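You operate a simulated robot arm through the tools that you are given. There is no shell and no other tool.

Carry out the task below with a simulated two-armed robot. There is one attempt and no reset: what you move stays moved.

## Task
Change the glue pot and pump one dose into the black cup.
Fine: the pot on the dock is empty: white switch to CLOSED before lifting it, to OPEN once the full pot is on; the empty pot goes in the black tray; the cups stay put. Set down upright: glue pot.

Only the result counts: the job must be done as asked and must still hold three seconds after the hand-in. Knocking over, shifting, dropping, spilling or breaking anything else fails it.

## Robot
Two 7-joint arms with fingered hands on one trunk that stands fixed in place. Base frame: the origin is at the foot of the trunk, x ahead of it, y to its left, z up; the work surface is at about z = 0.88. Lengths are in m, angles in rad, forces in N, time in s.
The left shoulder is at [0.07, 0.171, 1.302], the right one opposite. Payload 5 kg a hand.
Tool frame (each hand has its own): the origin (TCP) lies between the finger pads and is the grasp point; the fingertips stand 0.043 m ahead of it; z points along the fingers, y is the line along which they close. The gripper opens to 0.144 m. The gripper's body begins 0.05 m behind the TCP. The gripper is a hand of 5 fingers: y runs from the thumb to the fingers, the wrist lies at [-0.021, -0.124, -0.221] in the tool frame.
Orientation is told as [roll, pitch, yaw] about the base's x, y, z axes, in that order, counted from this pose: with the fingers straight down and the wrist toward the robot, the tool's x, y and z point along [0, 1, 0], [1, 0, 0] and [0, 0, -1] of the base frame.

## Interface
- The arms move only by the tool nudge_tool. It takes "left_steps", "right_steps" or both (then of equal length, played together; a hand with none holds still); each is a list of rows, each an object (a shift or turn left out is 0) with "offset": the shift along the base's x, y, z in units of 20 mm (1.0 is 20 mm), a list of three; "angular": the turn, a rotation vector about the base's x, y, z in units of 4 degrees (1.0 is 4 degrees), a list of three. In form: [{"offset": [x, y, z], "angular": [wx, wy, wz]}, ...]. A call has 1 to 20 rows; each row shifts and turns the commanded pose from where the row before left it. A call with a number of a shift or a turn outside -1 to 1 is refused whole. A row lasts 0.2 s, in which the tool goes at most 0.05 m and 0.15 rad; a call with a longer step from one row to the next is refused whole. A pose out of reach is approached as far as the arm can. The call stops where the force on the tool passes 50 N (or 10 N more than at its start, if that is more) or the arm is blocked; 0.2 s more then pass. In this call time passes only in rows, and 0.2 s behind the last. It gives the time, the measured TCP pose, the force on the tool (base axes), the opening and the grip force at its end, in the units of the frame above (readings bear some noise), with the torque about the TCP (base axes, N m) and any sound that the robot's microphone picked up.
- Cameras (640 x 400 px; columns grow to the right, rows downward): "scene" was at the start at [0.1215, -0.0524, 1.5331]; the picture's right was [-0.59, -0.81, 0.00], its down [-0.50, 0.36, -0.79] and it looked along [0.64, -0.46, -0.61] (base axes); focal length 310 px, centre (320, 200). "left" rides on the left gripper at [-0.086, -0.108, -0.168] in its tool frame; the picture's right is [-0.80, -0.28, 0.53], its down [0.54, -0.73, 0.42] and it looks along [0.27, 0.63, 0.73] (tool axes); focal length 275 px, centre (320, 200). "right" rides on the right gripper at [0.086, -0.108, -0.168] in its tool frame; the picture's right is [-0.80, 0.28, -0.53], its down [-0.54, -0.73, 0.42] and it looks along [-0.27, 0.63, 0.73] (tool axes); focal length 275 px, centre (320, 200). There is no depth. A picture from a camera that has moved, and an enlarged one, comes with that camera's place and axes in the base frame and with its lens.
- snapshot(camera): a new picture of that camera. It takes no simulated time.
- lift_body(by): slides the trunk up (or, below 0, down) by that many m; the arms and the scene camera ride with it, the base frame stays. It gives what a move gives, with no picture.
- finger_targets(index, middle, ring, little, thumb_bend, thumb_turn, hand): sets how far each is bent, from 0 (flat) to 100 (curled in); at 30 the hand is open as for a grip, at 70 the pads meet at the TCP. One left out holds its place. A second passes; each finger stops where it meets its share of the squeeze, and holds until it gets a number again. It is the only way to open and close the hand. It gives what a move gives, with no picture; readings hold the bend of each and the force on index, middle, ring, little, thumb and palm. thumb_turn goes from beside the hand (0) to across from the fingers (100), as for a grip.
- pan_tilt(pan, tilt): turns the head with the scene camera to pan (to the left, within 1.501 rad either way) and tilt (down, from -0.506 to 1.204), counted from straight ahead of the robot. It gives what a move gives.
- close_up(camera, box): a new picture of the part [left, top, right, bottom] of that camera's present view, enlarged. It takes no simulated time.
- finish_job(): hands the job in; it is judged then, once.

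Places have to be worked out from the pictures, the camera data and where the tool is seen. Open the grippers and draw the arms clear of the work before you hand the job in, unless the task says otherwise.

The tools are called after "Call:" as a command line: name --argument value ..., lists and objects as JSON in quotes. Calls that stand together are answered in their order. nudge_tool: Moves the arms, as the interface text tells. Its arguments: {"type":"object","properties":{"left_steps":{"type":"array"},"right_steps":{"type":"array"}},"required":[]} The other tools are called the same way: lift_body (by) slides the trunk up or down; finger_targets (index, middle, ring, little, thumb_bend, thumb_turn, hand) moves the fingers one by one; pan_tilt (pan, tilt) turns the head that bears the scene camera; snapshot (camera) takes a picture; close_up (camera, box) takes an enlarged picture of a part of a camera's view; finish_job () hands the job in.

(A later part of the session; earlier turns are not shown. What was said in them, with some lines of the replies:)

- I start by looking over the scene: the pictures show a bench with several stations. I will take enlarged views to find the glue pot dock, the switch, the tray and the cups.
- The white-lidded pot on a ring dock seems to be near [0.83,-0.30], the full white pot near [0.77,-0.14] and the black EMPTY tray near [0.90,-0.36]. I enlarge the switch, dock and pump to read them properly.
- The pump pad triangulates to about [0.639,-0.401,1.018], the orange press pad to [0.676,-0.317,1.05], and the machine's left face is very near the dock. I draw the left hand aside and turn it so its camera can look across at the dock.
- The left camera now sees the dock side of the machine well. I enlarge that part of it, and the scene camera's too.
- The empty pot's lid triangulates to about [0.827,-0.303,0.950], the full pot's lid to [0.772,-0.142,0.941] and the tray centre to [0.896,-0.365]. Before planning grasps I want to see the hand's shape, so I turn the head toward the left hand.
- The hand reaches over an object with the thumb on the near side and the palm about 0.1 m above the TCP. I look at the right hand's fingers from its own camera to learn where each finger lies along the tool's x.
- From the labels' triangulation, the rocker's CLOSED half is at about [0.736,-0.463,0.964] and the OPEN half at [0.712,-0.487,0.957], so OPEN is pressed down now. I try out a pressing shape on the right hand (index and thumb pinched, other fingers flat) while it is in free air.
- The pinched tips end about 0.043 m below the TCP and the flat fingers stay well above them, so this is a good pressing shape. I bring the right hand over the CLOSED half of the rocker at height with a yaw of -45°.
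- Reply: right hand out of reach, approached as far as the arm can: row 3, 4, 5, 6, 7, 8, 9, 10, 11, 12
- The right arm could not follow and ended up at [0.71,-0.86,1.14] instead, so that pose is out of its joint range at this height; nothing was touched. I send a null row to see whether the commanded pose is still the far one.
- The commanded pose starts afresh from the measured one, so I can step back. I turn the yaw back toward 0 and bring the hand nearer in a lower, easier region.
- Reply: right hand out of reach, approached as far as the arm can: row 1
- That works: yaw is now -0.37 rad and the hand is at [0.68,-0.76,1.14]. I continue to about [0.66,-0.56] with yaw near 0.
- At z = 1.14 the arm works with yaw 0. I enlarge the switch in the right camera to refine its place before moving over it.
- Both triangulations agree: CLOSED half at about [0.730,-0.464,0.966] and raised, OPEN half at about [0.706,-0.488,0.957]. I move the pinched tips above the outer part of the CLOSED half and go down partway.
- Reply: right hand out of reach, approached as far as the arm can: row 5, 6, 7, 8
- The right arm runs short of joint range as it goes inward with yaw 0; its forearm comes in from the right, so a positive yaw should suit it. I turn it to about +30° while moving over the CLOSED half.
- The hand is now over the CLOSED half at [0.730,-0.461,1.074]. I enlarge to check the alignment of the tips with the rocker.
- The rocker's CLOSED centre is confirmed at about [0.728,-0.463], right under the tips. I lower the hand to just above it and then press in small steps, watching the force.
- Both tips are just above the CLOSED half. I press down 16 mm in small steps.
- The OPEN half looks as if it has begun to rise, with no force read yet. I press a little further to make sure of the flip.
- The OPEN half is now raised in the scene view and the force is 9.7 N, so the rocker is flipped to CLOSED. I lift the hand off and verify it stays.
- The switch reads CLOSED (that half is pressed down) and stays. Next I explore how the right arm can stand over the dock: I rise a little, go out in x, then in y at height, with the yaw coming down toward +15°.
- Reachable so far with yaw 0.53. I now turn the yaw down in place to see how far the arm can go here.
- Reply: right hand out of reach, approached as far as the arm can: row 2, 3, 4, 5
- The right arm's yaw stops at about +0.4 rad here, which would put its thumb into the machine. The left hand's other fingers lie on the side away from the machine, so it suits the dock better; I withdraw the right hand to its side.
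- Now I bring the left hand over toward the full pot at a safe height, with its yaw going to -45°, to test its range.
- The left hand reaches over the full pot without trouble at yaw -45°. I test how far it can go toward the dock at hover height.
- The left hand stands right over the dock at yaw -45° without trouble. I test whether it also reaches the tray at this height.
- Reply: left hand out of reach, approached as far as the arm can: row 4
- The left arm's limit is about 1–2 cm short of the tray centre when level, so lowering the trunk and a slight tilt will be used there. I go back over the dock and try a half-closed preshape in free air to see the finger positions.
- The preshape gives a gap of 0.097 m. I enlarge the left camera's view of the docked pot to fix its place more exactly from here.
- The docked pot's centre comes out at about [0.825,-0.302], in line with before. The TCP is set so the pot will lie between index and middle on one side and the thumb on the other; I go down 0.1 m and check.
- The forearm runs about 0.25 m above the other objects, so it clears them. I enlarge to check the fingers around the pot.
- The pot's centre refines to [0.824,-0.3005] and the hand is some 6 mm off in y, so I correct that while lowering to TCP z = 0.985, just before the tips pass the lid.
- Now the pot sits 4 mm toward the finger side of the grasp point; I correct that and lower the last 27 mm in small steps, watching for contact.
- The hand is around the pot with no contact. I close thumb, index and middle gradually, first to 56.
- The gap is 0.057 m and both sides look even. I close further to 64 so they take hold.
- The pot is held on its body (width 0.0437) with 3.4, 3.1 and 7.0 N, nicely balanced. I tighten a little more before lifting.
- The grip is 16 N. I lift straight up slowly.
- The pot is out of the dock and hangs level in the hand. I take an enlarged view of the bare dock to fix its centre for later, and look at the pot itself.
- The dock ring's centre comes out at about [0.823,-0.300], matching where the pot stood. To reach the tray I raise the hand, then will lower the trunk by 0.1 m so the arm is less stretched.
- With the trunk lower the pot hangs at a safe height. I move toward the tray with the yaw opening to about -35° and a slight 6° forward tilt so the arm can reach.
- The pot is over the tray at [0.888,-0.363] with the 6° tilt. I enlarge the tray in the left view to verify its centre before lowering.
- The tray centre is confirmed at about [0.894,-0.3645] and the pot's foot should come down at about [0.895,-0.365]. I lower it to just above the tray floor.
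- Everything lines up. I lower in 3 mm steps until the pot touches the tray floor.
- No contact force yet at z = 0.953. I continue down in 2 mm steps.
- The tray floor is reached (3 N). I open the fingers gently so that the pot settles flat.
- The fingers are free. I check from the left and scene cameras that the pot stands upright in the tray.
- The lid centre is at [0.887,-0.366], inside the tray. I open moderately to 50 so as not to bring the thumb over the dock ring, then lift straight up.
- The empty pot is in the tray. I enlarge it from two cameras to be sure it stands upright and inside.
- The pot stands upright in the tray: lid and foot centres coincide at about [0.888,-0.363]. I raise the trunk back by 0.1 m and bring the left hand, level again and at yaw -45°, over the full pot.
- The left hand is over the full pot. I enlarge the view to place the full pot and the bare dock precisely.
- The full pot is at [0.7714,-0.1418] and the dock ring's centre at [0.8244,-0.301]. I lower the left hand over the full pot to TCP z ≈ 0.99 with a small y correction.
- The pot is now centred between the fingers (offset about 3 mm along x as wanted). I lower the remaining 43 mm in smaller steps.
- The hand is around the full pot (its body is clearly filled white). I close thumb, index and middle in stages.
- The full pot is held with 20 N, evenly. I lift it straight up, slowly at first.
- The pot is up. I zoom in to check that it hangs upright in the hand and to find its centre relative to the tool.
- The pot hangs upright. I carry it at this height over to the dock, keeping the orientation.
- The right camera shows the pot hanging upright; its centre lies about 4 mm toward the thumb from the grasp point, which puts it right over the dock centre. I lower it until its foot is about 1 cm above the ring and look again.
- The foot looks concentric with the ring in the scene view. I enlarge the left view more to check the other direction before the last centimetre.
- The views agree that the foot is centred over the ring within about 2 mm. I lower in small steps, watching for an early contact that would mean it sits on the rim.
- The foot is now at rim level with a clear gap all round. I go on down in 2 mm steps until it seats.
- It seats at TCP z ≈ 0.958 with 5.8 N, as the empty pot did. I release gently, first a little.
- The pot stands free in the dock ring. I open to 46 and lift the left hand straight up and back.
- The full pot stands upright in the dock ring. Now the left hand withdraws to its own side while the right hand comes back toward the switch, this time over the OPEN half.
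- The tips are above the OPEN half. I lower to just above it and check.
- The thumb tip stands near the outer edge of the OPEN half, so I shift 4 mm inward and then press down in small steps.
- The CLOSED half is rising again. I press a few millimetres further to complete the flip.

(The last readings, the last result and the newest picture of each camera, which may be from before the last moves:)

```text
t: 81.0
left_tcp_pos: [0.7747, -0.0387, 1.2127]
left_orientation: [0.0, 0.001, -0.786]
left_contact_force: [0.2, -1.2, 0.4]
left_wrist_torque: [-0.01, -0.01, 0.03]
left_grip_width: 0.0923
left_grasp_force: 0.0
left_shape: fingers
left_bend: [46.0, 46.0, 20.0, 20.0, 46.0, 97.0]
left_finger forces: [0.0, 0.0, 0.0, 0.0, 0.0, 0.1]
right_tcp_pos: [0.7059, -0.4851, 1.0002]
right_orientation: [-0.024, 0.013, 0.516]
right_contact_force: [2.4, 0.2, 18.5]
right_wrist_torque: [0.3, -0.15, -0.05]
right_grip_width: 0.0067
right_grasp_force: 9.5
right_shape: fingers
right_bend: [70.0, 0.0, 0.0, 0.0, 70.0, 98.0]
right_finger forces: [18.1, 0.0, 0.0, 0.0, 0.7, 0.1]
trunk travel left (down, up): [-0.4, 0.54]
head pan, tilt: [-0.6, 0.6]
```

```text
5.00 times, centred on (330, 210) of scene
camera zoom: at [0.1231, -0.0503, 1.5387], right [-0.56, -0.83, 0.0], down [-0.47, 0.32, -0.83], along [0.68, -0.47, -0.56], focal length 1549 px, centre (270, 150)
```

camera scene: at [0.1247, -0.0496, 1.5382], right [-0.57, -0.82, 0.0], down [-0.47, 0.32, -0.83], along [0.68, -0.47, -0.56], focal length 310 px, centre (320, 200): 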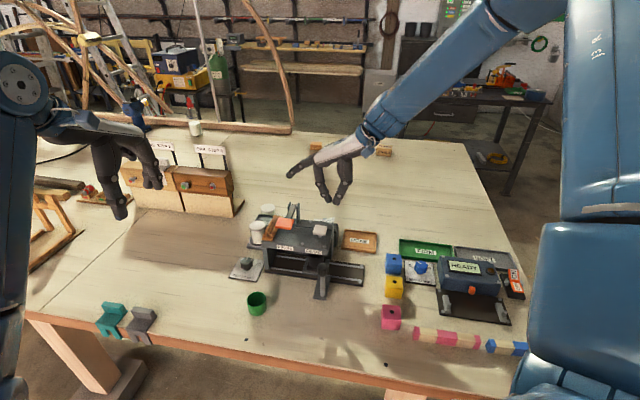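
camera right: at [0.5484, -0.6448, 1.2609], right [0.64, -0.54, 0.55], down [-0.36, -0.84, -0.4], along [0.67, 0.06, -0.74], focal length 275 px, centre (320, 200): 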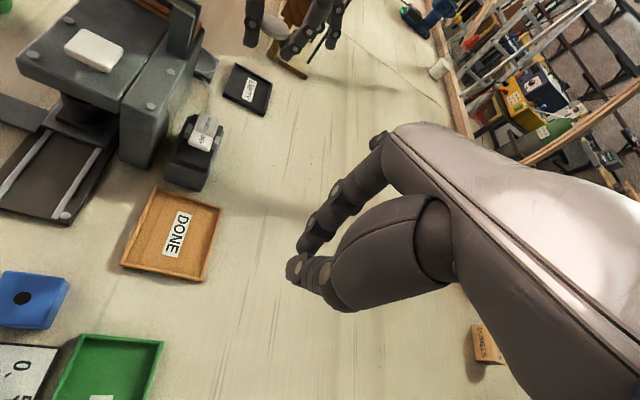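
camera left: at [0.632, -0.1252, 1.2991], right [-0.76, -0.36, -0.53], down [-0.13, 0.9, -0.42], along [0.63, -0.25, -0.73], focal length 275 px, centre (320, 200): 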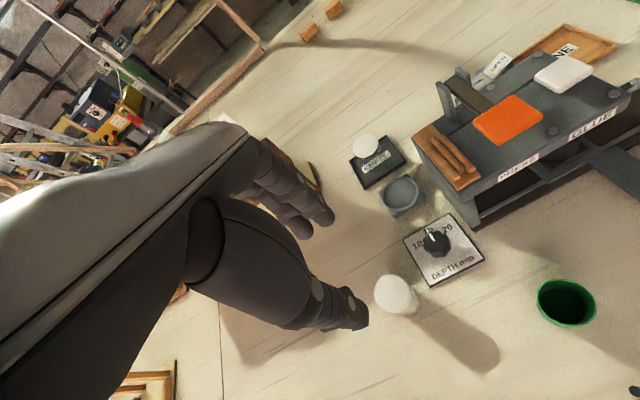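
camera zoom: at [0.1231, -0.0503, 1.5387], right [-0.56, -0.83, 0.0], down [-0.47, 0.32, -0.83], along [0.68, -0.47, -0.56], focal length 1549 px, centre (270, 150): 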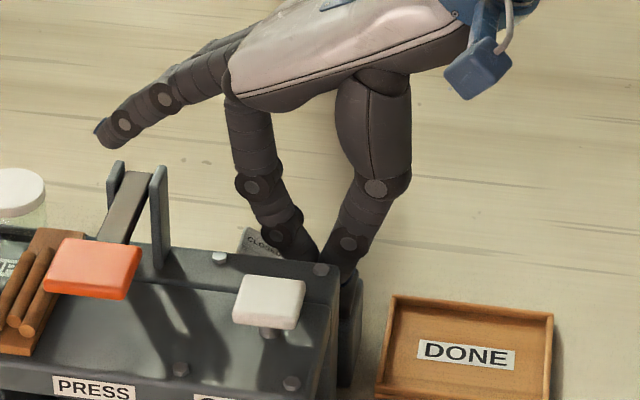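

The CLOSED half stands up and the force has risen to 18 N, so the rocker is at its stop. I lift off and verify.

Call:
nudge_tool --right_steps '[{"offset": [0, 0, 0.5]}, {"offset": [0, 0, 1]}, {"offset": [0, 0, 1]}, {"offset": [0, 0, 1]}, {"offset": [0, 0, 0.5]}]'

Call:
close_up --camera "right" --box '[210, 190, 350, 330]'

Call:
close_up --camera "scene" --box '[280, 170, 380, 250]'

```text
t: 82.2
left_tcp_pos: [0.7751, -0.041, 1.213]
left_orientation: [0.001, 0.0, -0.785]
left_contact_force: [0.1, -0.4, 0.3]
left_wrist_torque: [0.04, 0.0, -0.01]
left_grip_width: 0.0925
left_grasp_force: 0.0
left_shape: fingers
left_bend: [46.0, 46.0, 20.0, 20.0, 46.0, 97.0]
left_finger forces: [0.0, 0.1, 0.1, 0.0, 0.0, 0.0]
right_tcp_pos: [0.7037, -0.4858, 1.0756]
right_orientation: [-0.022, 0.015, 0.515]
right_contact_force: [0.3, -1.2, 0.0]
right_wrist_torque: [0.0, 0.01, -0.02]
right_grip_width: 0.0076
right_grasp_force: 0.0
right_shape: fingers
right_bend: [70.0, 0.0, 0.0, 0.0, 70.0, 98.0]
right_finger forces: [0.0, 0.1, 0.1, 0.0, 0.0, 0.1]
trunk travel left (down, up): [-0.4, 0.54]
head pan, tilt: [-0.6, 0.6]
```

```text
2.86 times, centred on (280, 260) of right
camera zoom: at [0.5677, -0.4608, 1.2441], right [0.64, -0.54, 0.55], down [-0.36, -0.84, -0.4], along [0.68, 0.06, -0.74], focal length 786 px, centre (434, 29)
```

zoom: 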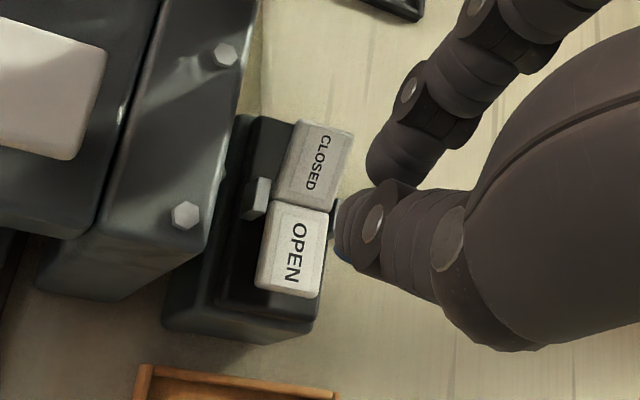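

```text
5.00 times, centred on (330, 210) of scene
camera zoom: at [0.1241, -0.0512, 1.5382], right [-0.56, -0.83, 0.0], down [-0.47, 0.32, -0.83], along [0.68, -0.47, -0.56], focal length 1549 px, centre (270, 150)
```

zoom: 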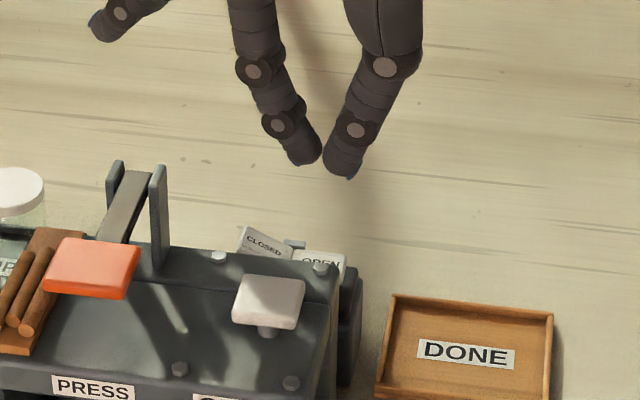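

The switch is back at OPEN, as it looked at the start. Before pumping I look closely at the pump pad and at the black cup beneath the GLUE head.

Call:
close_up --camera "scene" --box '[280, 210, 370, 300]'

Call:
close_up --camera "left" --box '[400, 0, 640, 200]'

Call:
snapshot --camera "right"

```text
4.44 times, centred on (325, 255) of scene
camera zoom: at [0.1241, -0.0512, 1.5382], right [-0.56, -0.83, 0.0], down [-0.47, 0.32, -0.83], along [0.68, -0.47, -0.56], focal length 1377 px, centre (298, -44)
```

zoom: 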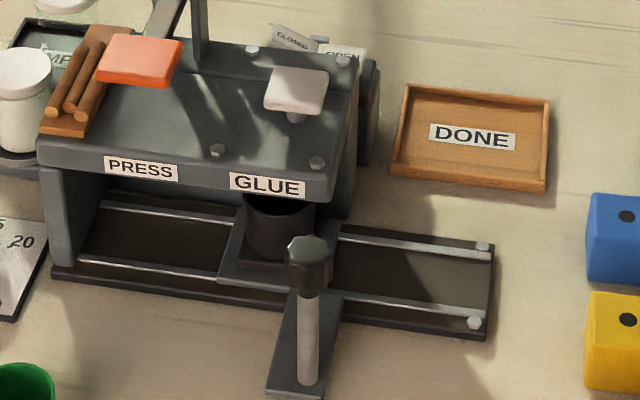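

```text
2.00 times, centred on (520, 100) of left
camera zoom: at [0.6366, -0.0246, 1.3818], right [-0.76, -0.36, -0.53], down [-0.13, 0.9, -0.42], along [0.63, -0.25, -0.73], focal length 551 px, centre (-80, 400)
```

zoom: 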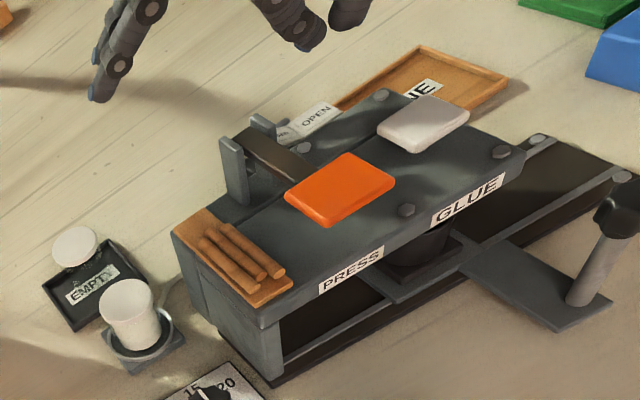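

```text
taken
camera right: at [0.5677, -0.4608, 1.2441], right [0.64, -0.54, 0.55], down [-0.36, -0.84, -0.4], along [0.68, 0.06, -0.74], focal length 275 px, centre (320, 200)
```

right: 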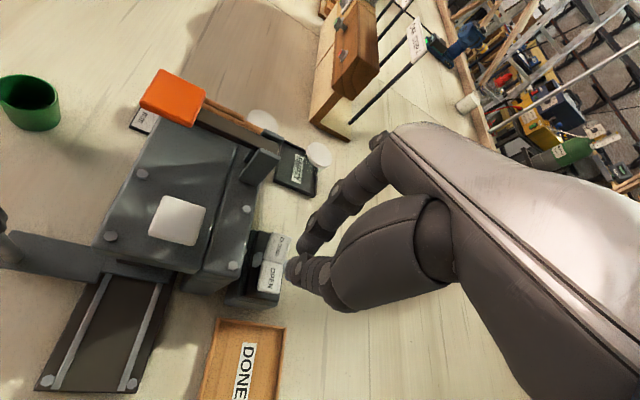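

The black cup stands on the carriage under the GLUE head, and the pump pad's centre comes out at [0.6375,-0.4015,1.018]. I raise the right hand and curl its three spare fingers so that they cannot touch the lever bracket during the press.

Call:
nudge_tool --right_steps '[{"offset": [0, 0, 0.8]}, {"offset": [0, 0, 0.8]}, {"offset": [0, 0, 0.6]}]'

Call:
finger_targets --hand "right" --middle 100 --ring 100 --little 100

Call:
snapshot --camera "right"

Call:
close_up --camera "scene" --box '[260, 110, 420, 250]'

```text
t: 83.0
left_tcp_pos: [0.7753, -0.0413, 1.2138]
left_orientation: [-0.001, 0.001, -0.785]
left_contact_force: [-0.1, 0.1, -0.3]
left_wrist_torque: [-0.02, -0.01, 0.01]
left_grip_width: 0.0927
left_grasp_force: 0.1
left_shape: fingers
left_bend: [46.0, 46.0, 20.0, 20.0, 46.0, 97.0]
left_finger forces: [0.0, 0.0, 0.1, 0.1, 0.0, 0.0]
right_tcp_pos: [0.7039, -0.4872, 1.1192]
right_orientation: [-0.022, 0.016, 0.516]
right_contact_force: [0.3, -0.8, 0.0]
right_wrist_torque: [-0.04, 0.0, 0.02]
right_grip_width: 0.0078
right_grasp_force: 0.1
right_shape: fingers
right_bend: [70.0, 0.0, 0.0, 0.0, 70.0, 98.0]
right_finger forces: [0.0, 0.1, 0.0, 0.1, 0.0, 0.1]
trunk travel left (down, up): [-0.4, 0.54]
head pan, tilt: [-0.6, 0.6]
```

```text
t: 84.0
left_tcp_pos: [0.7751, -0.0419, 1.2136]
left_orientation: [0.0, 0.0, -0.785]
left_contact_force: [0.9, -0.1, 1.2]
left_wrist_torque: [-0.01, 0.01, -0.02]
left_grip_width: 0.0926
left_grasp_force: 0.0
left_shape: fingers
left_bend: [46.0, 46.0, 20.0, 20.0, 46.0, 97.0]
left_finger forces: [0.0, 0.1, 0.0, 0.1, 0.0, 0.0]
right_tcp_pos: [0.7034, -0.4877, 1.1193]
right_orientation: [-0.02, 0.017, 0.515]
right_contact_force: [1.0, 0.9, 1.4]
right_wrist_torque: [-0.01, 0.02, 0.0]
right_grip_width: 0.0075
right_grasp_force: 0.0
right_shape: fingers
right_bend: [70.0, 98.0, 95.0, 94.0, 70.0, 98.0]
right_finger forces: [0.0, 0.0, 0.1, 0.0, 0.0, 0.0]
trunk travel left (down, up): [-0.4, 0.54]
head pan, tilt: [-0.6, 0.6]
```

```text
taken
camera right: at [0.5672, -0.4614, 1.2869], right [0.64, -0.54, 0.55], down [-0.37, -0.84, -0.4], along [0.67, 0.06, -0.74], focal length 275 px, centre (320, 200)
```

right: 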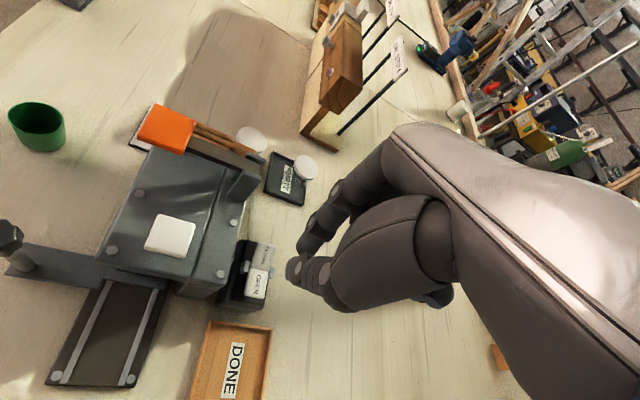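

```text
2.86 times, centred on (340, 180) of scene
camera zoom: at [0.1244, -0.0516, 1.5382], right [-0.56, -0.83, 0.0], down [-0.47, 0.32, -0.82], along [0.68, -0.47, -0.57], focal length 885 px, centre (263, 257)
```

zoom: 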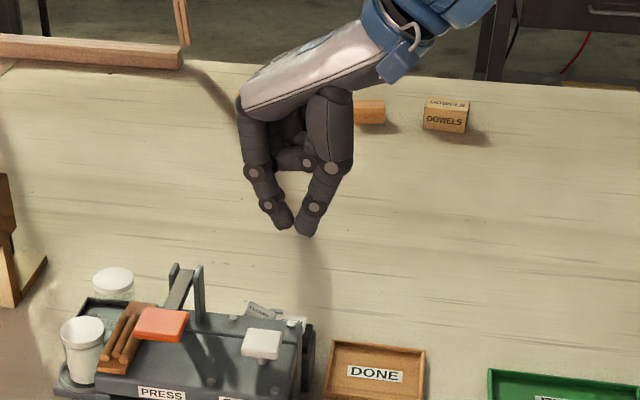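

The spare fingers are tucked in well above the tips. I move over the pump pad at this height.

Call:
nudge_tool --right_steps '[{"offset": [-0.66, 0.86, 0]}, {"offset": [-0.66, 0.86, 0]}, {"offset": [-0.66, 0.86, 0]}, {"offset": [-0.66, 0.86, 0]}, {"offset": [-0.66, 0.86, 0]}]'

Call:
close_up --camera "right" --box '[190, 160, 400, 340]'

Call:
close_up --camera "scene" --box '[240, 150, 380, 270]'

Call:
close_up --camera "left" --box '[420, 0, 640, 180]'

```text
t: 85.2
left_tcp_pos: [0.7737, -0.0404, 1.2141]
left_orientation: [0.0, 0.0, -0.784]
left_contact_force: [0.3, -0.3, 0.1]
left_wrist_torque: [-0.05, -0.02, 0.0]
left_grip_width: 0.0928
left_grasp_force: 0.0
left_shape: fingers
left_bend: [46.0, 46.0, 20.0, 20.0, 46.0, 97.0]
left_finger forces: [0.0, 0.1, 0.1, 0.0, 0.0, 0.1]
right_tcp_pos: [0.6379, -0.3978, 1.1202]
right_orientation: [-0.02, 0.013, 0.515]
right_contact_force: [0.7, -0.9, -0.3]
right_wrist_torque: [-0.01, 0.0, 0.0]
right_grip_width: 0.0076
right_grasp_force: 0.0
right_shape: fingers
right_bend: [70.0, 100.0, 100.0, 100.0, 70.0, 98.0]
right_finger forces: [0.1, 0.0, 0.0, 0.0, 0.0, 0.0]
trunk travel left (down, up): [-0.4, 0.54]
head pan, tilt: [-0.6, 0.6]
```

```text
2.22 times, centred on (295, 250) of right
camera zoom: at [0.5014, -0.3733, 1.2886], right [0.64, -0.54, 0.55], down [-0.36, -0.84, -0.4], along [0.68, 0.06, -0.74], focal length 612 px, centre (376, 89)
```

zoom: 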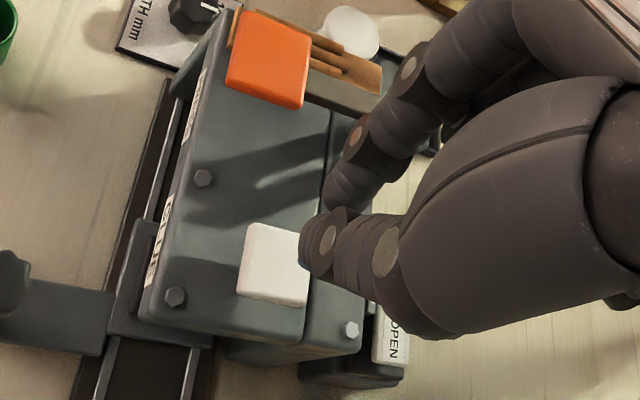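

```text
3.33 times, centred on (310, 210) of scene
camera zoom: at [0.1238, -0.0509, 1.5383], right [-0.56, -0.83, 0.0], down [-0.47, 0.32, -0.83], along [0.68, -0.47, -0.56], focal length 1032 px, centre (353, 167)
```

zoom: 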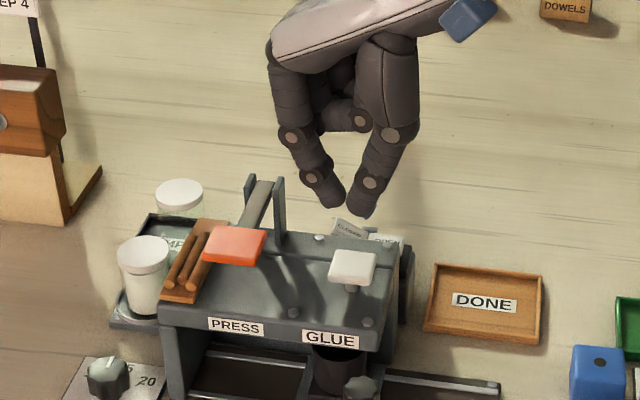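

```text
2.22 times, centred on (530, 90) of left
camera zoom: at [0.6363, -0.0244, 1.382], right [-0.76, -0.36, -0.53], down [-0.13, 0.9, -0.42], along [0.63, -0.25, -0.73], focal length 612 px, centre (-147, 444)
```

zoom: 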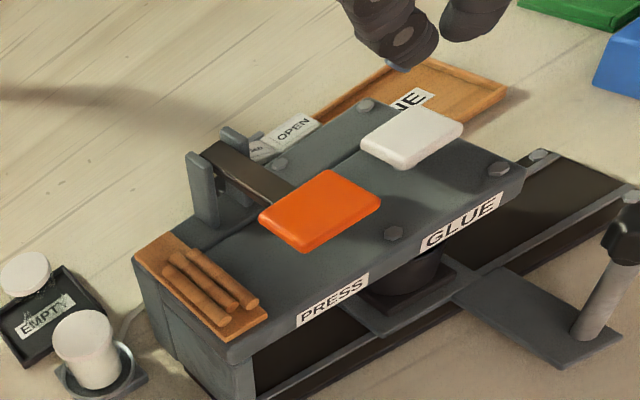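

The tips are a few millimetres off in y; I correct by -4 mm and lower to about 1 cm above the pad.

Call:
nudge_tool --right_steps '[{"offset": [-0.05, -0.2, 0]}, {"offset": [0, 0, -0.8]}, {"offset": [0, 0, -0.8]}, {"offset": [0, 0, -0.8]}]'

Call:
close_up --camera "right" --box '[190, 160, 400, 340]'

Call:
close_up --camera "scene" --box '[270, 170, 370, 260]'

Call:
close_up --camera "left" --box '[500, 0, 640, 100]'

```text
t: 86.2
left_tcp_pos: [0.7756, -0.0413, 1.2122]
left_orientation: [-0.001, 0.002, -0.786]
left_contact_force: [0.5, 0.4, 0.2]
left_wrist_torque: [0.01, -0.01, 0.01]
left_grip_width: 0.0923
left_grasp_force: 0.1
left_shape: fingers
left_bend: [46.0, 46.0, 20.0, 20.0, 46.0, 97.0]
left_finger forces: [0.1, 0.0, 0.1, 0.0, 0.0, 0.0]
right_tcp_pos: [0.6392, -0.4045, 1.073]
right_orientation: [-0.021, 0.016, 0.515]
right_contact_force: [0.7, 0.3, -0.5]
right_wrist_torque: [0.02, -0.02, 0.02]
right_grip_width: 0.0078
right_grasp_force: 0.0
right_shape: fingers
right_bend: [70.0, 100.0, 100.0, 100.0, 70.0, 98.0]
right_finger forces: [0.0, 0.0, 0.0, 0.0, 0.0, 0.0]
trunk travel left (down, up): [-0.4, 0.54]
head pan, tilt: [-0.6, 0.6]
```

```text
2.22 times, centred on (295, 250) of right
camera zoom: at [0.5014, -0.3787, 1.2402], right [0.64, -0.54, 0.55], down [-0.36, -0.84, -0.4], along [0.67, 0.06, -0.74], focal length 612 px, centre (376, 89)
```

zoom: 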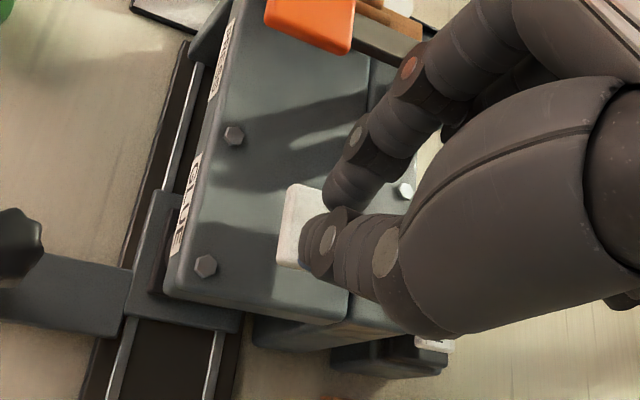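

```text
4.44 times, centred on (320, 215) of scene
camera zoom: at [0.1247, -0.0521, 1.5382], right [-0.56, -0.83, 0.0], down [-0.47, 0.32, -0.82], along [0.68, -0.47, -0.57], focal length 1377 px, centre (320, 133)
```

zoom: 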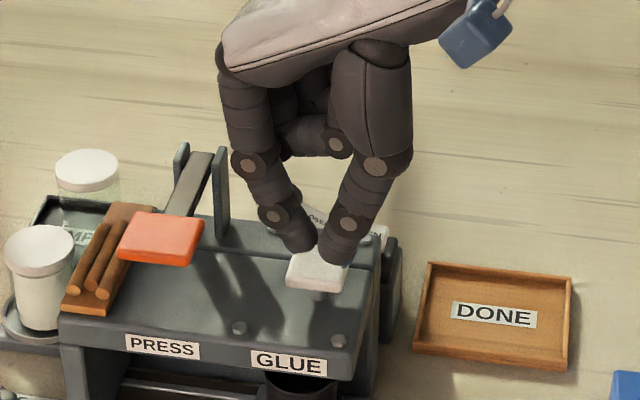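

```text
4.00 times, centred on (570, 50) of left
camera zoom: at [0.6372, -0.0254, 1.3816], right [-0.76, -0.36, -0.53], down [-0.13, 0.9, -0.42], along [0.63, -0.25, -0.73], focal length 1101 px, centre (-680, 800)
```

zoom: 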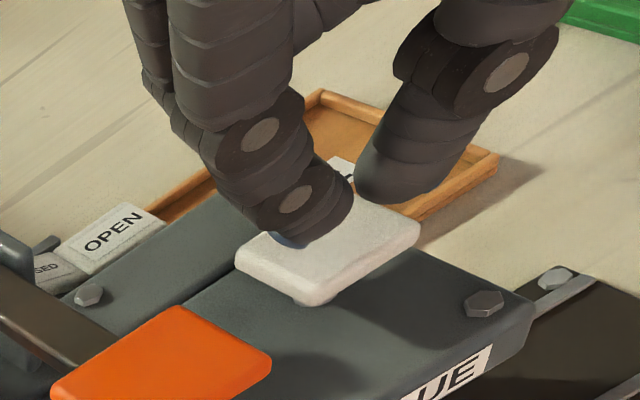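

The tips are centred over the white pump pad. I press down in 4 mm steps, one continuous stroke.

Call:
nudge_tool --right_steps '[{"offset": [-0.03, 0.1, -0.2]}, {"offset": [0, 0, -0.2]}, {"offset": [0, 0, -0.2]}, {"offset": [0, 0, -0.2]}, {"offset": [0, 0, -0.2]}]'

Call:
close_up --camera "left" --box '[500, 0, 640, 100]'

Call:
close_up --camera "scene" --box '[270, 170, 370, 260]'

```text
t: 87.4
left_tcp_pos: [0.7757, -0.0403, 1.2131]
left_orientation: [0.001, 0.0, -0.786]
left_contact_force: [-0.7, 0.2, -0.8]
left_wrist_torque: [0.0, 0.0, 0.02]
left_grip_width: 0.0926
left_grasp_force: 0.0
left_shape: fingers
left_bend: [46.0, 46.0, 20.0, 20.0, 46.0, 97.0]
left_finger forces: [0.0, 0.0, 0.0, 0.0, 0.1, 0.1]
right_tcp_pos: [0.6374, -0.4013, 1.0518]
right_orientation: [-0.021, 0.015, 0.517]
right_contact_force: [-0.3, 0.1, 2.2]
right_wrist_torque: [0.03, 0.04, 0.01]
right_grip_width: 0.0078
right_grasp_force: 0.8
right_shape: fingers
right_bend: [70.0, 100.0, 100.0, 100.0, 70.0, 97.0]
right_finger forces: [0.2, 0.0, 0.1, 0.0, 1.9, 0.0]
trunk travel left (down, up): [-0.4, 0.54]
head pan, tilt: [-0.6, 0.6]
heard: click
```

```text
4.00 times, centred on (570, 50) of left
camera zoom: at [0.6369, -0.0251, 1.3817], right [-0.76, -0.36, -0.53], down [-0.13, 0.9, -0.42], along [0.63, -0.25, -0.73], focal length 1101 px, centre (-680, 800)
```

zoom: 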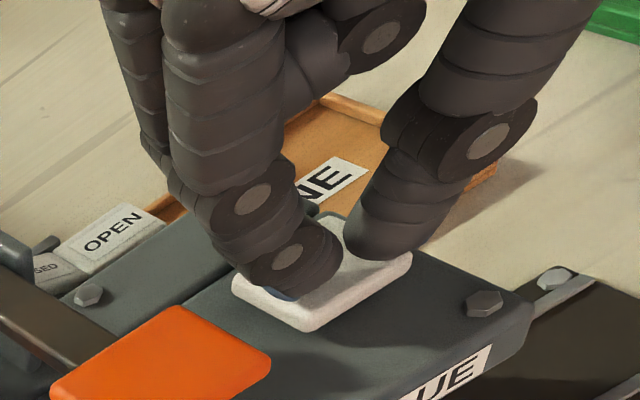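

```text
4.44 times, centred on (320, 215) of scene
camera zoom: at [0.1244, -0.0516, 1.5382], right [-0.56, -0.83, 0.0], down [-0.47, 0.32, -0.82], along [0.68, -0.47, -0.57], focal length 1377 px, centre (320, 133)
```

zoom: 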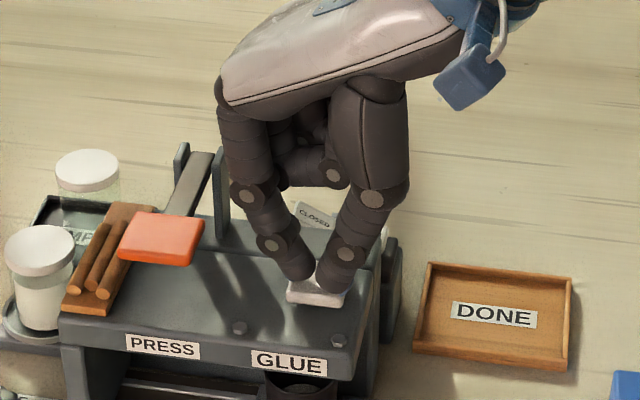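

A click was heard as the pad went down. I carry this same stroke on gently to its stop, so that the dose is complete.

Call:
nudge_tool --right_steps '[{"offset": [0, 0, -0.1]}, {"offset": [0, 0, -0.1]}]'

Call:
close_up --camera "left" --box '[500, 0, 640, 100]'

Call:
close_up --camera "scene" --box '[300, 240, 350, 280]'

```text
t: 88.0
left_tcp_pos: [0.7729, -0.0393, 1.2141]
left_orientation: [-0.001, 0.001, -0.786]
left_contact_force: [1.0, 0.9, 0.3]
left_wrist_torque: [0.02, 0.04, -0.01]
left_grip_width: 0.0927
left_grasp_force: 0.1
left_shape: fingers
left_bend: [46.0, 46.0, 20.0, 20.0, 46.0, 97.0]
left_finger forces: [0.0, 0.1, 0.0, 0.0, 0.0, 0.0]
right_tcp_pos: [0.6367, -0.4012, 1.0509]
right_orientation: [-0.024, 0.015, 0.517]
right_contact_force: [-0.2, -3.1, 21.3]
right_wrist_torque: [0.0, 0.37, -0.01]
right_grip_width: 0.0071
right_grasp_force: 10.3
right_shape: fingers
right_bend: [70.0, 100.0, 100.0, 100.0, 70.0, 98.0]
right_finger forces: [4.6, 0.0, 0.0, 0.0, 16.4, 0.0]
trunk travel left (down, up): [-0.4, 0.54]
head pan, tilt: [-0.6, 0.6]
```

```text
4.00 times, centred on (570, 50) of left
camera zoom: at [0.6352, -0.0242, 1.3829], right [-0.76, -0.36, -0.53], down [-0.13, 0.9, -0.42], along [0.63, -0.25, -0.73], focal length 1101 px, centre (-680, 800)
```

zoom: 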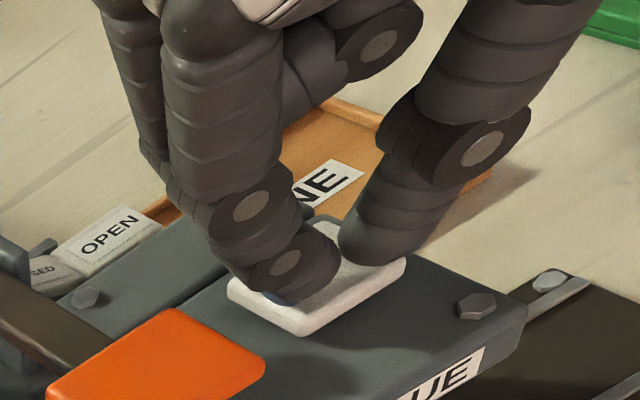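

```text
10.00 times, centred on (325, 260) of scene
camera zoom: at [0.1224, -0.0506, 1.5387], right [-0.57, -0.82, 0.0], down [-0.47, 0.32, -0.83], along [0.68, -0.47, -0.56], focal length 3097 px, centre (270, -400)
```

zoom: 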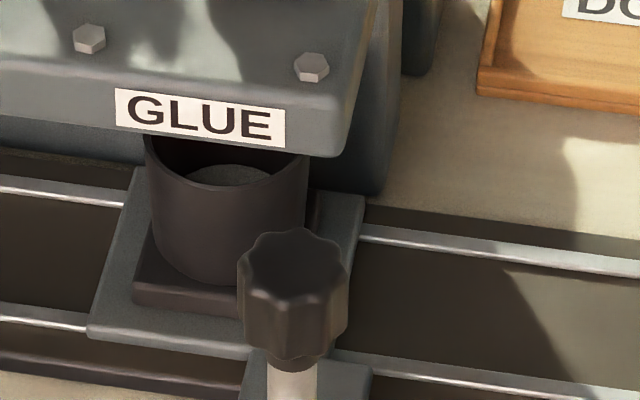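

The pump is at its stop (21 N) and the black cup now shows a light fill inside. I release straight up in one motion.

Call:
nudge_tool --right_steps '[{"offset": [0, 0, 0.5]}, {"offset": [0, 0, 1]}, {"offset": [0, 0, 1]}, {"offset": [0, 0, 1]}, {"offset": [0, 0, 1]}]'

Call:
close_up --camera "scene" --box '[300, 240, 350, 280]'

Call:
close_up --camera "scene" --box '[220, 190, 380, 300]'

Call:
close_up --camera "left" --box '[400, 0, 640, 200]'

```text
t: 89.2
left_tcp_pos: [0.7744, -0.0399, 1.2139]
left_orientation: [0.0, 0.001, -0.786]
left_contact_force: [0.4, -0.1, 0.4]
left_wrist_torque: [-0.01, 0.0, 0.03]
left_grip_width: 0.0929
left_grasp_force: 0.1
left_shape: fingers
left_bend: [46.0, 46.0, 20.0, 20.0, 46.0, 97.0]
left_finger forces: [0.0, 0.0, 0.0, 0.1, 0.0, 0.0]
right_tcp_pos: [0.6376, -0.4029, 1.1392]
right_orientation: [-0.022, 0.017, 0.516]
right_contact_force: [-0.8, 0.0, 0.0]
right_wrist_torque: [-0.04, -0.02, -0.03]
right_grip_width: 0.0071
right_grasp_force: 0.1
right_shape: fingers
right_bend: [70.0, 100.0, 100.0, 100.0, 70.0, 98.0]
right_finger forces: [0.0, 0.0, 0.0, 0.0, 0.0, 0.0]
trunk travel left (down, up): [-0.4, 0.54]
head pan, tilt: [-0.6, 0.6]
```

```text
10.00 times, centred on (325, 260) of scene
camera zoom: at [0.1233, -0.0507, 1.5383], right [-0.56, -0.83, 0.0], down [-0.47, 0.32, -0.83], along [0.68, -0.47, -0.56], focal length 3097 px, centre (270, -400)
```

zoom: 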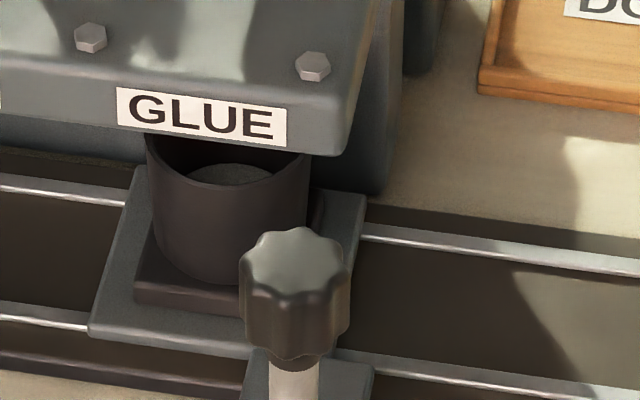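

```text
3.64 times, centred on (300, 245) of scene
camera zoom: at [0.1233, -0.0507, 1.5383], right [-0.56, -0.83, 0.0], down [-0.47, 0.32, -0.83], along [0.68, -0.47, -0.56], focal length 1126 px, centre (393, 36)
```

zoom: 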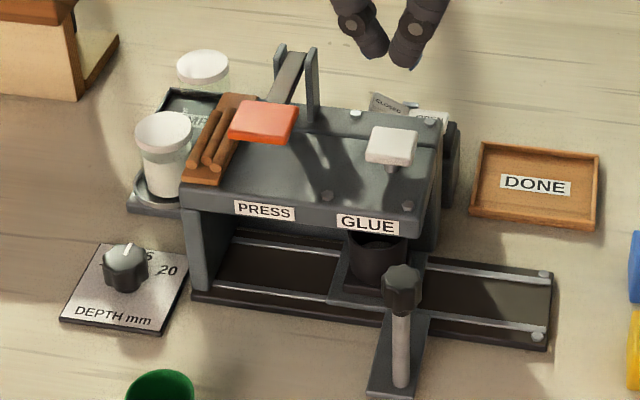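

```text
2.00 times, centred on (520, 100) of left
camera zoom: at [0.6359, -0.0242, 1.3822], right [-0.76, -0.36, -0.53], down [-0.13, 0.9, -0.42], along [0.63, -0.25, -0.73], focal length 551 px, centre (-80, 400)
```

zoom: 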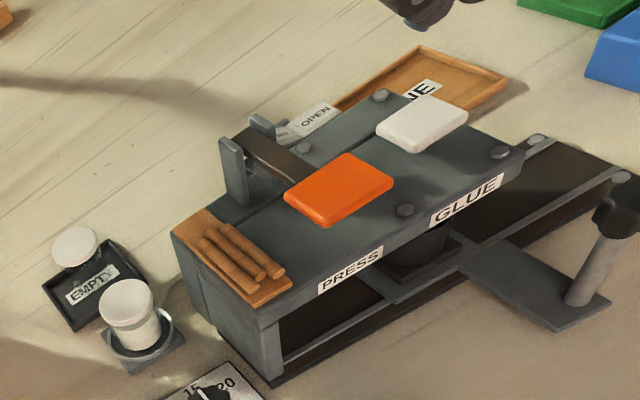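

The pad has risen again. I take the same enlarged view as before the stroke to compare the inside of the cup, and check the pots and switch.

Call:
close_up --camera "scene" --box '[280, 210, 370, 300]'

Call:
close_up --camera "scene" --box '[312, 252, 332, 268]'

Call:
close_up --camera "scene" --box '[225, 190, 295, 255]'

Call:
close_up --camera "right" --box '[150, 20, 420, 300]'

```text
4.44 times, centred on (325, 255) of scene
camera zoom: at [0.1233, -0.0507, 1.5383], right [-0.56, -0.83, 0.0], down [-0.47, 0.32, -0.83], along [0.68, -0.47, -0.56], focal length 1377 px, centre (298, -44)
```

zoom: 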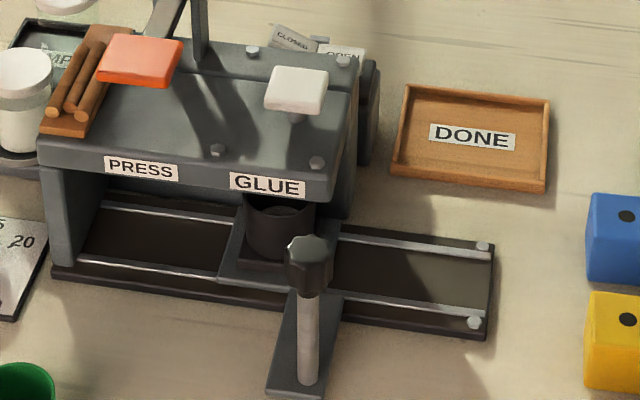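

```text
16.00 times, centred on (322, 260) of scene
camera zoom: at [0.1233, -0.0507, 1.5383], right [-0.56, -0.83, 0.0], down [-0.47, 0.32, -0.83], along [0.68, -0.47, -0.56], focal length 4956 px, centre (288, -760)
```

zoom: 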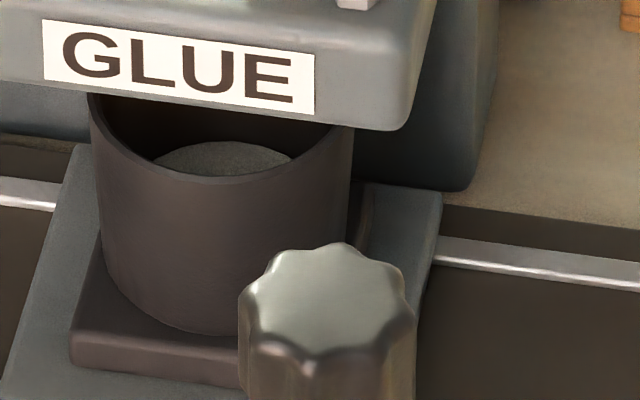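

```text
6.15 times, centred on (260, 222) of scene
camera zoom: at [0.1233, -0.0507, 1.5383], right [-0.56, -0.83, 0.0], down [-0.47, 0.32, -0.83], along [0.68, -0.47, -0.56], focal length 1906 px, centre (689, 62)
```

zoom: 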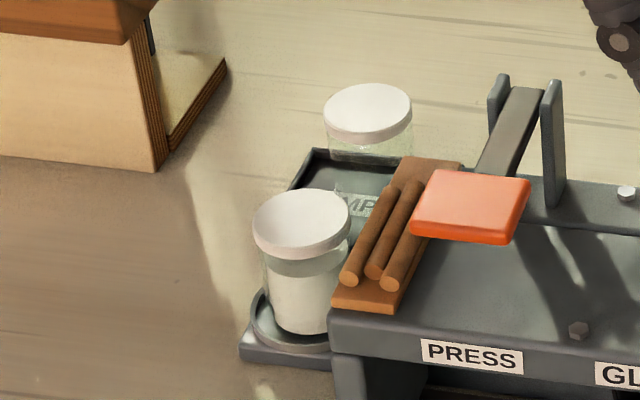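

```text
1.43 times, centred on (285, 160) of right
camera zoom: at [0.501, -0.3768, 1.3069], right [0.64, -0.54, 0.55], down [-0.37, -0.84, -0.4], along [0.67, 0.06, -0.74], focal length 393 px, centre (370, 257)
```

zoom: 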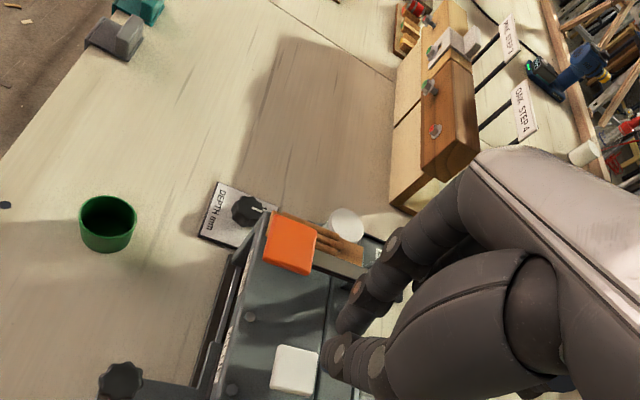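

The pot's level has dropped by one dose and the cup holds glue; both pots stand upright and the switch is at OPEN. I draw both arms clear of the work.

Call:
nudge_tool --left_steps '[{"offset": [0, 0.8, 0.15]}, {"offset": [0, 0.8, 0.15]}, {"offset": [0, 0.8, 0.15]}, {"offset": [0, 0.8, 0.15]}, {"offset": [0, 0.8, 0.15]}, {"offset": [0, 0.8, 0.15]}, {"offset": [0, 0.8, 0.15]}, {"offset": [0, 0.8, 0.15]}, {"offset": [0, 0.8, 0.15]}, {"offset": [0, 0.8, 0.15]}, {"offset": [0, 0.8, 0.15]}, {"offset": [0, 0.8, 0.15]}]' --right_steps '[{"offset": [0, -0.9, 0.2]}, {"offset": [0, -1, 0.2]}, {"offset": [0, -1, 0.25]}, {"offset": [0, -1, 0.25]}, {"offset": [0, -1, 0.25]}, {"offset": [0, -1, 0.25]}, {"offset": [0, -1, 0.25]}, {"offset": [0, -1, 0.25]}, {"offset": [0, -1, 0.25]}, {"offset": [-0.2, -1, 0.25]}, {"offset": [-0.2, -1, 0.25]}, {"offset": [-0.2, -1, 0.25]}]'

Call:
finger_targets --hand "right" --index 30 --middle 30 --ring 30 --little 30 --thumb_bend 30

Call:
finger_targets --hand "left" --index 30 --middle 30 --ring 30 --little 30 --thumb_bend 30

Call:
snapshot --camera "scene"

Call:
close_up --camera "scene" --box '[200, 180, 400, 320]'

Call:
snapshot --camera "right"

```text
t: 91.8
left_tcp_pos: [0.7743, 0.151, 1.2498]
left_orientation: [0.001, -0.001, -0.785]
left_contact_force: [0.1, -0.9, 0.6]
left_wrist_torque: [-0.02, 0.02, 0.0]
left_grip_width: 0.0926
left_grasp_force: 0.1
left_shape: fingers
left_bend: [46.0, 46.0, 20.0, 20.0, 46.0, 97.0]
left_finger forces: [0.0, 0.0, 0.0, 0.0, 0.1, 0.0]
right_tcp_pos: [0.6261, -0.6413, 1.1942]
right_orientation: [-0.021, 0.016, 0.517]
right_contact_force: [0.4, 0.4, 0.8]
right_wrist_torque: [0.02, -0.01, -0.02]
right_grip_width: 0.007
right_grasp_force: 0.1
right_shape: fingers
right_bend: [70.0, 100.0, 100.0, 100.0, 70.0, 98.0]
right_finger forces: [0.0, 0.0, 0.0, 0.0, 0.0, 0.1]
trunk travel left (down, up): [-0.4, 0.54]
head pan, tilt: [-0.6, 0.6]
```

```text
t: 92.8
left_tcp_pos: [0.7721, 0.1503, 1.2494]
left_orientation: [-0.001, 0.001, -0.784]
left_contact_force: [0.2, -0.1, -0.3]
left_wrist_torque: [-0.01, 0.01, -0.05]
left_grip_width: 0.0927
left_grasp_force: 0.0
left_shape: fingers
left_bend: [46.0, 46.0, 20.0, 20.0, 46.0, 97.0]
left_finger forces: [0.1, 0.0, 0.0, 0.0, 0.0, 0.0]
right_tcp_pos: [0.6271, -0.6402, 1.1945]
right_orientation: [-0.021, 0.016, 0.514]
right_contact_force: [-1.2, 0.5, -0.1]
right_wrist_torque: [0.0, -0.01, -0.01]
right_grip_width: 0.149
right_grasp_force: 0.2
right_shape: fingers
right_bend: [30.0, 30.0, 30.0, 30.0, 30.0, 98.0]
right_finger forces: [0.0, 0.0, 0.0, 0.0, 0.0, 0.1]
trunk travel left (down, up): [-0.4, 0.54]
head pan, tilt: [-0.6, 0.6]
```

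```text
t: 93.8
left_tcp_pos: [0.7742, 0.151, 1.2504]
left_orientation: [0.0, 0.0, -0.785]
left_contact_force: [-0.6, 0.3, -0.2]
left_wrist_torque: [0.03, -0.04, -0.01]
left_grip_width: 0.1491
left_grasp_force: 0.0
left_shape: fingers
left_bend: [30.0, 30.0, 30.0, 30.0, 30.0, 97.0]
left_finger forces: [0.0, 0.0, 0.1, 0.0, 0.1, 0.1]
right_tcp_pos: [0.6262, -0.6401, 1.1926]
right_orientation: [-0.022, 0.015, 0.515]
right_contact_force: [0.5, 0.8, 0.6]
right_wrist_torque: [-0.03, 0.01, 0.01]
right_grip_width: 0.149
right_grasp_force: 0.1
right_shape: fingers
right_bend: [30.0, 30.0, 30.0, 30.0, 30.0, 98.0]
right_finger forces: [0.0, 0.1, 0.0, 0.0, 0.0, 0.0]
trunk travel left (down, up): [-0.4, 0.54]
head pan, tilt: [-0.6, 0.6]
```

```text
taken
camera scene: at [0.1245, -0.0515, 1.5382], right [-0.56, -0.83, 0.0], down [-0.47, 0.32, -0.82], along [0.68, -0.47, -0.57], focal length 310 px, centre (320, 200)
```

scene: 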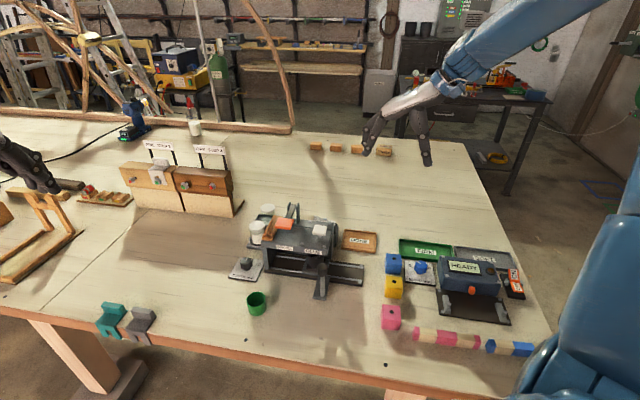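

```text
2.86 times, centred on (300, 250) of scene
camera zoom: at [0.1245, -0.0515, 1.5382], right [-0.56, -0.83, 0.0], down [-0.47, 0.32, -0.82], along [0.68, -0.47, -0.57], focal length 885 px, centre (377, 57)
```

zoom: 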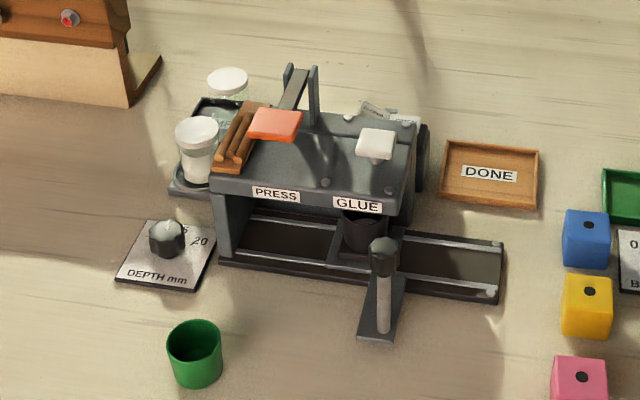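

```text
taken
camera right: at [0.4897, -0.6148, 1.3619], right [0.64, -0.54, 0.55], down [-0.36, -0.84, -0.4], along [0.67, 0.06, -0.74], focal length 275 px, centre (320, 200)
```

right: 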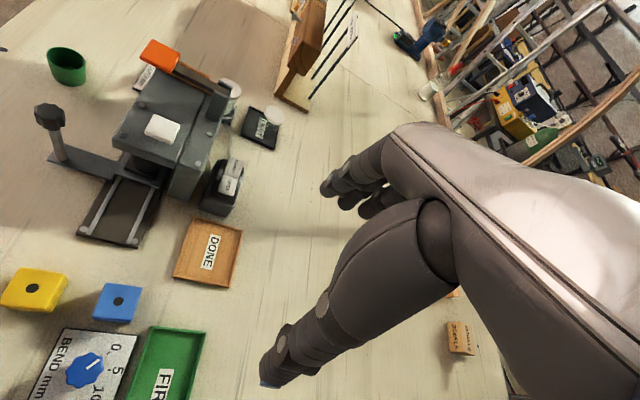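

Both hands are open and clear, nothing else has moved. One last look at the switch and the two pots before handing in.

Call:
close_up --camera "right" --box '[190, 60, 300, 220]'

Call:
close_up --camera "scene" --box '[235, 195, 285, 245]'

```text
2.50 times, centred on (245, 140) of right
camera zoom: at [0.4897, -0.6148, 1.3619], right [0.64, -0.54, 0.55], down [-0.36, -0.84, -0.4], along [0.67, 0.06, -0.74], focal length 688 px, centre (508, 350)
```

zoom: 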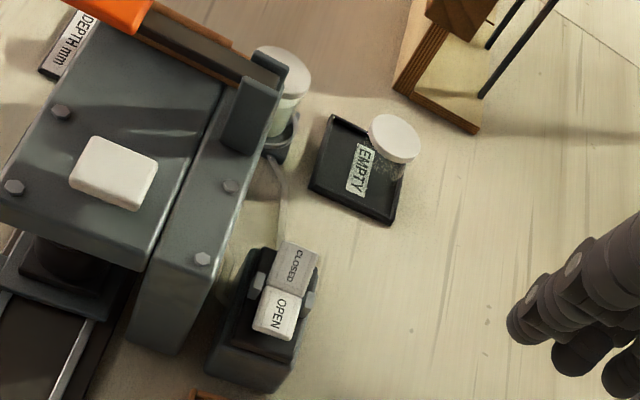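

```text
8.00 times, centred on (260, 220) of scene
camera zoom: at [0.1245, -0.0515, 1.5382], right [-0.56, -0.83, 0.0], down [-0.47, 0.32, -0.82], along [0.68, -0.47, -0.57], focal length 2478 px, centre (800, 40)
```

zoom: 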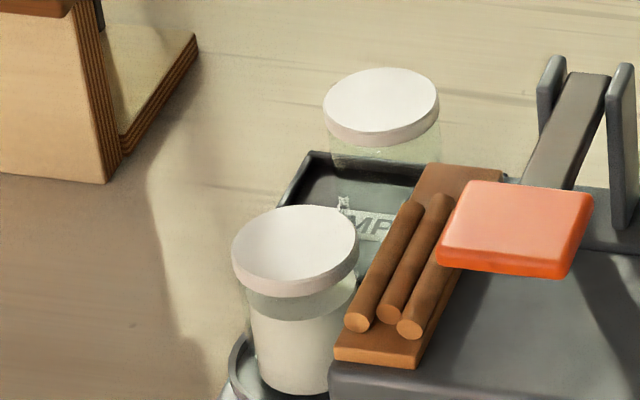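

The full pot sits upright in the dock with its level one dose lower, the empty pot is upright in the EMPTY tray, the switch is at OPEN and the black cup holds the dose. I hand the job in.

Call:
finish_job

```text
The job is handed in.
```

The glue pot is changed and one dose is in the black cup. I've handed the job in but haven't seen the verdict.

- **Empty pot:** I set the switch to CLOSED before lifting it. It now stands upright in the black EMPTY tray.
- **Full pot:** It stands upright in the dock, and I set the switch back to OPEN once it was on.
- **Dose:** I pressed the pump once, all the way down, and heard one click. The glue level in the pot dropped, and the cup now shows a pale fill.
- **Cups and the rest:** In the last pictures neither cup had moved, and nothing else looked shifted or knocked over. Both hands are open and clear of the work.

Early on, the right arm couldn't reach one commanded pose and swung out to its own side instead. The force readings showed no contact.
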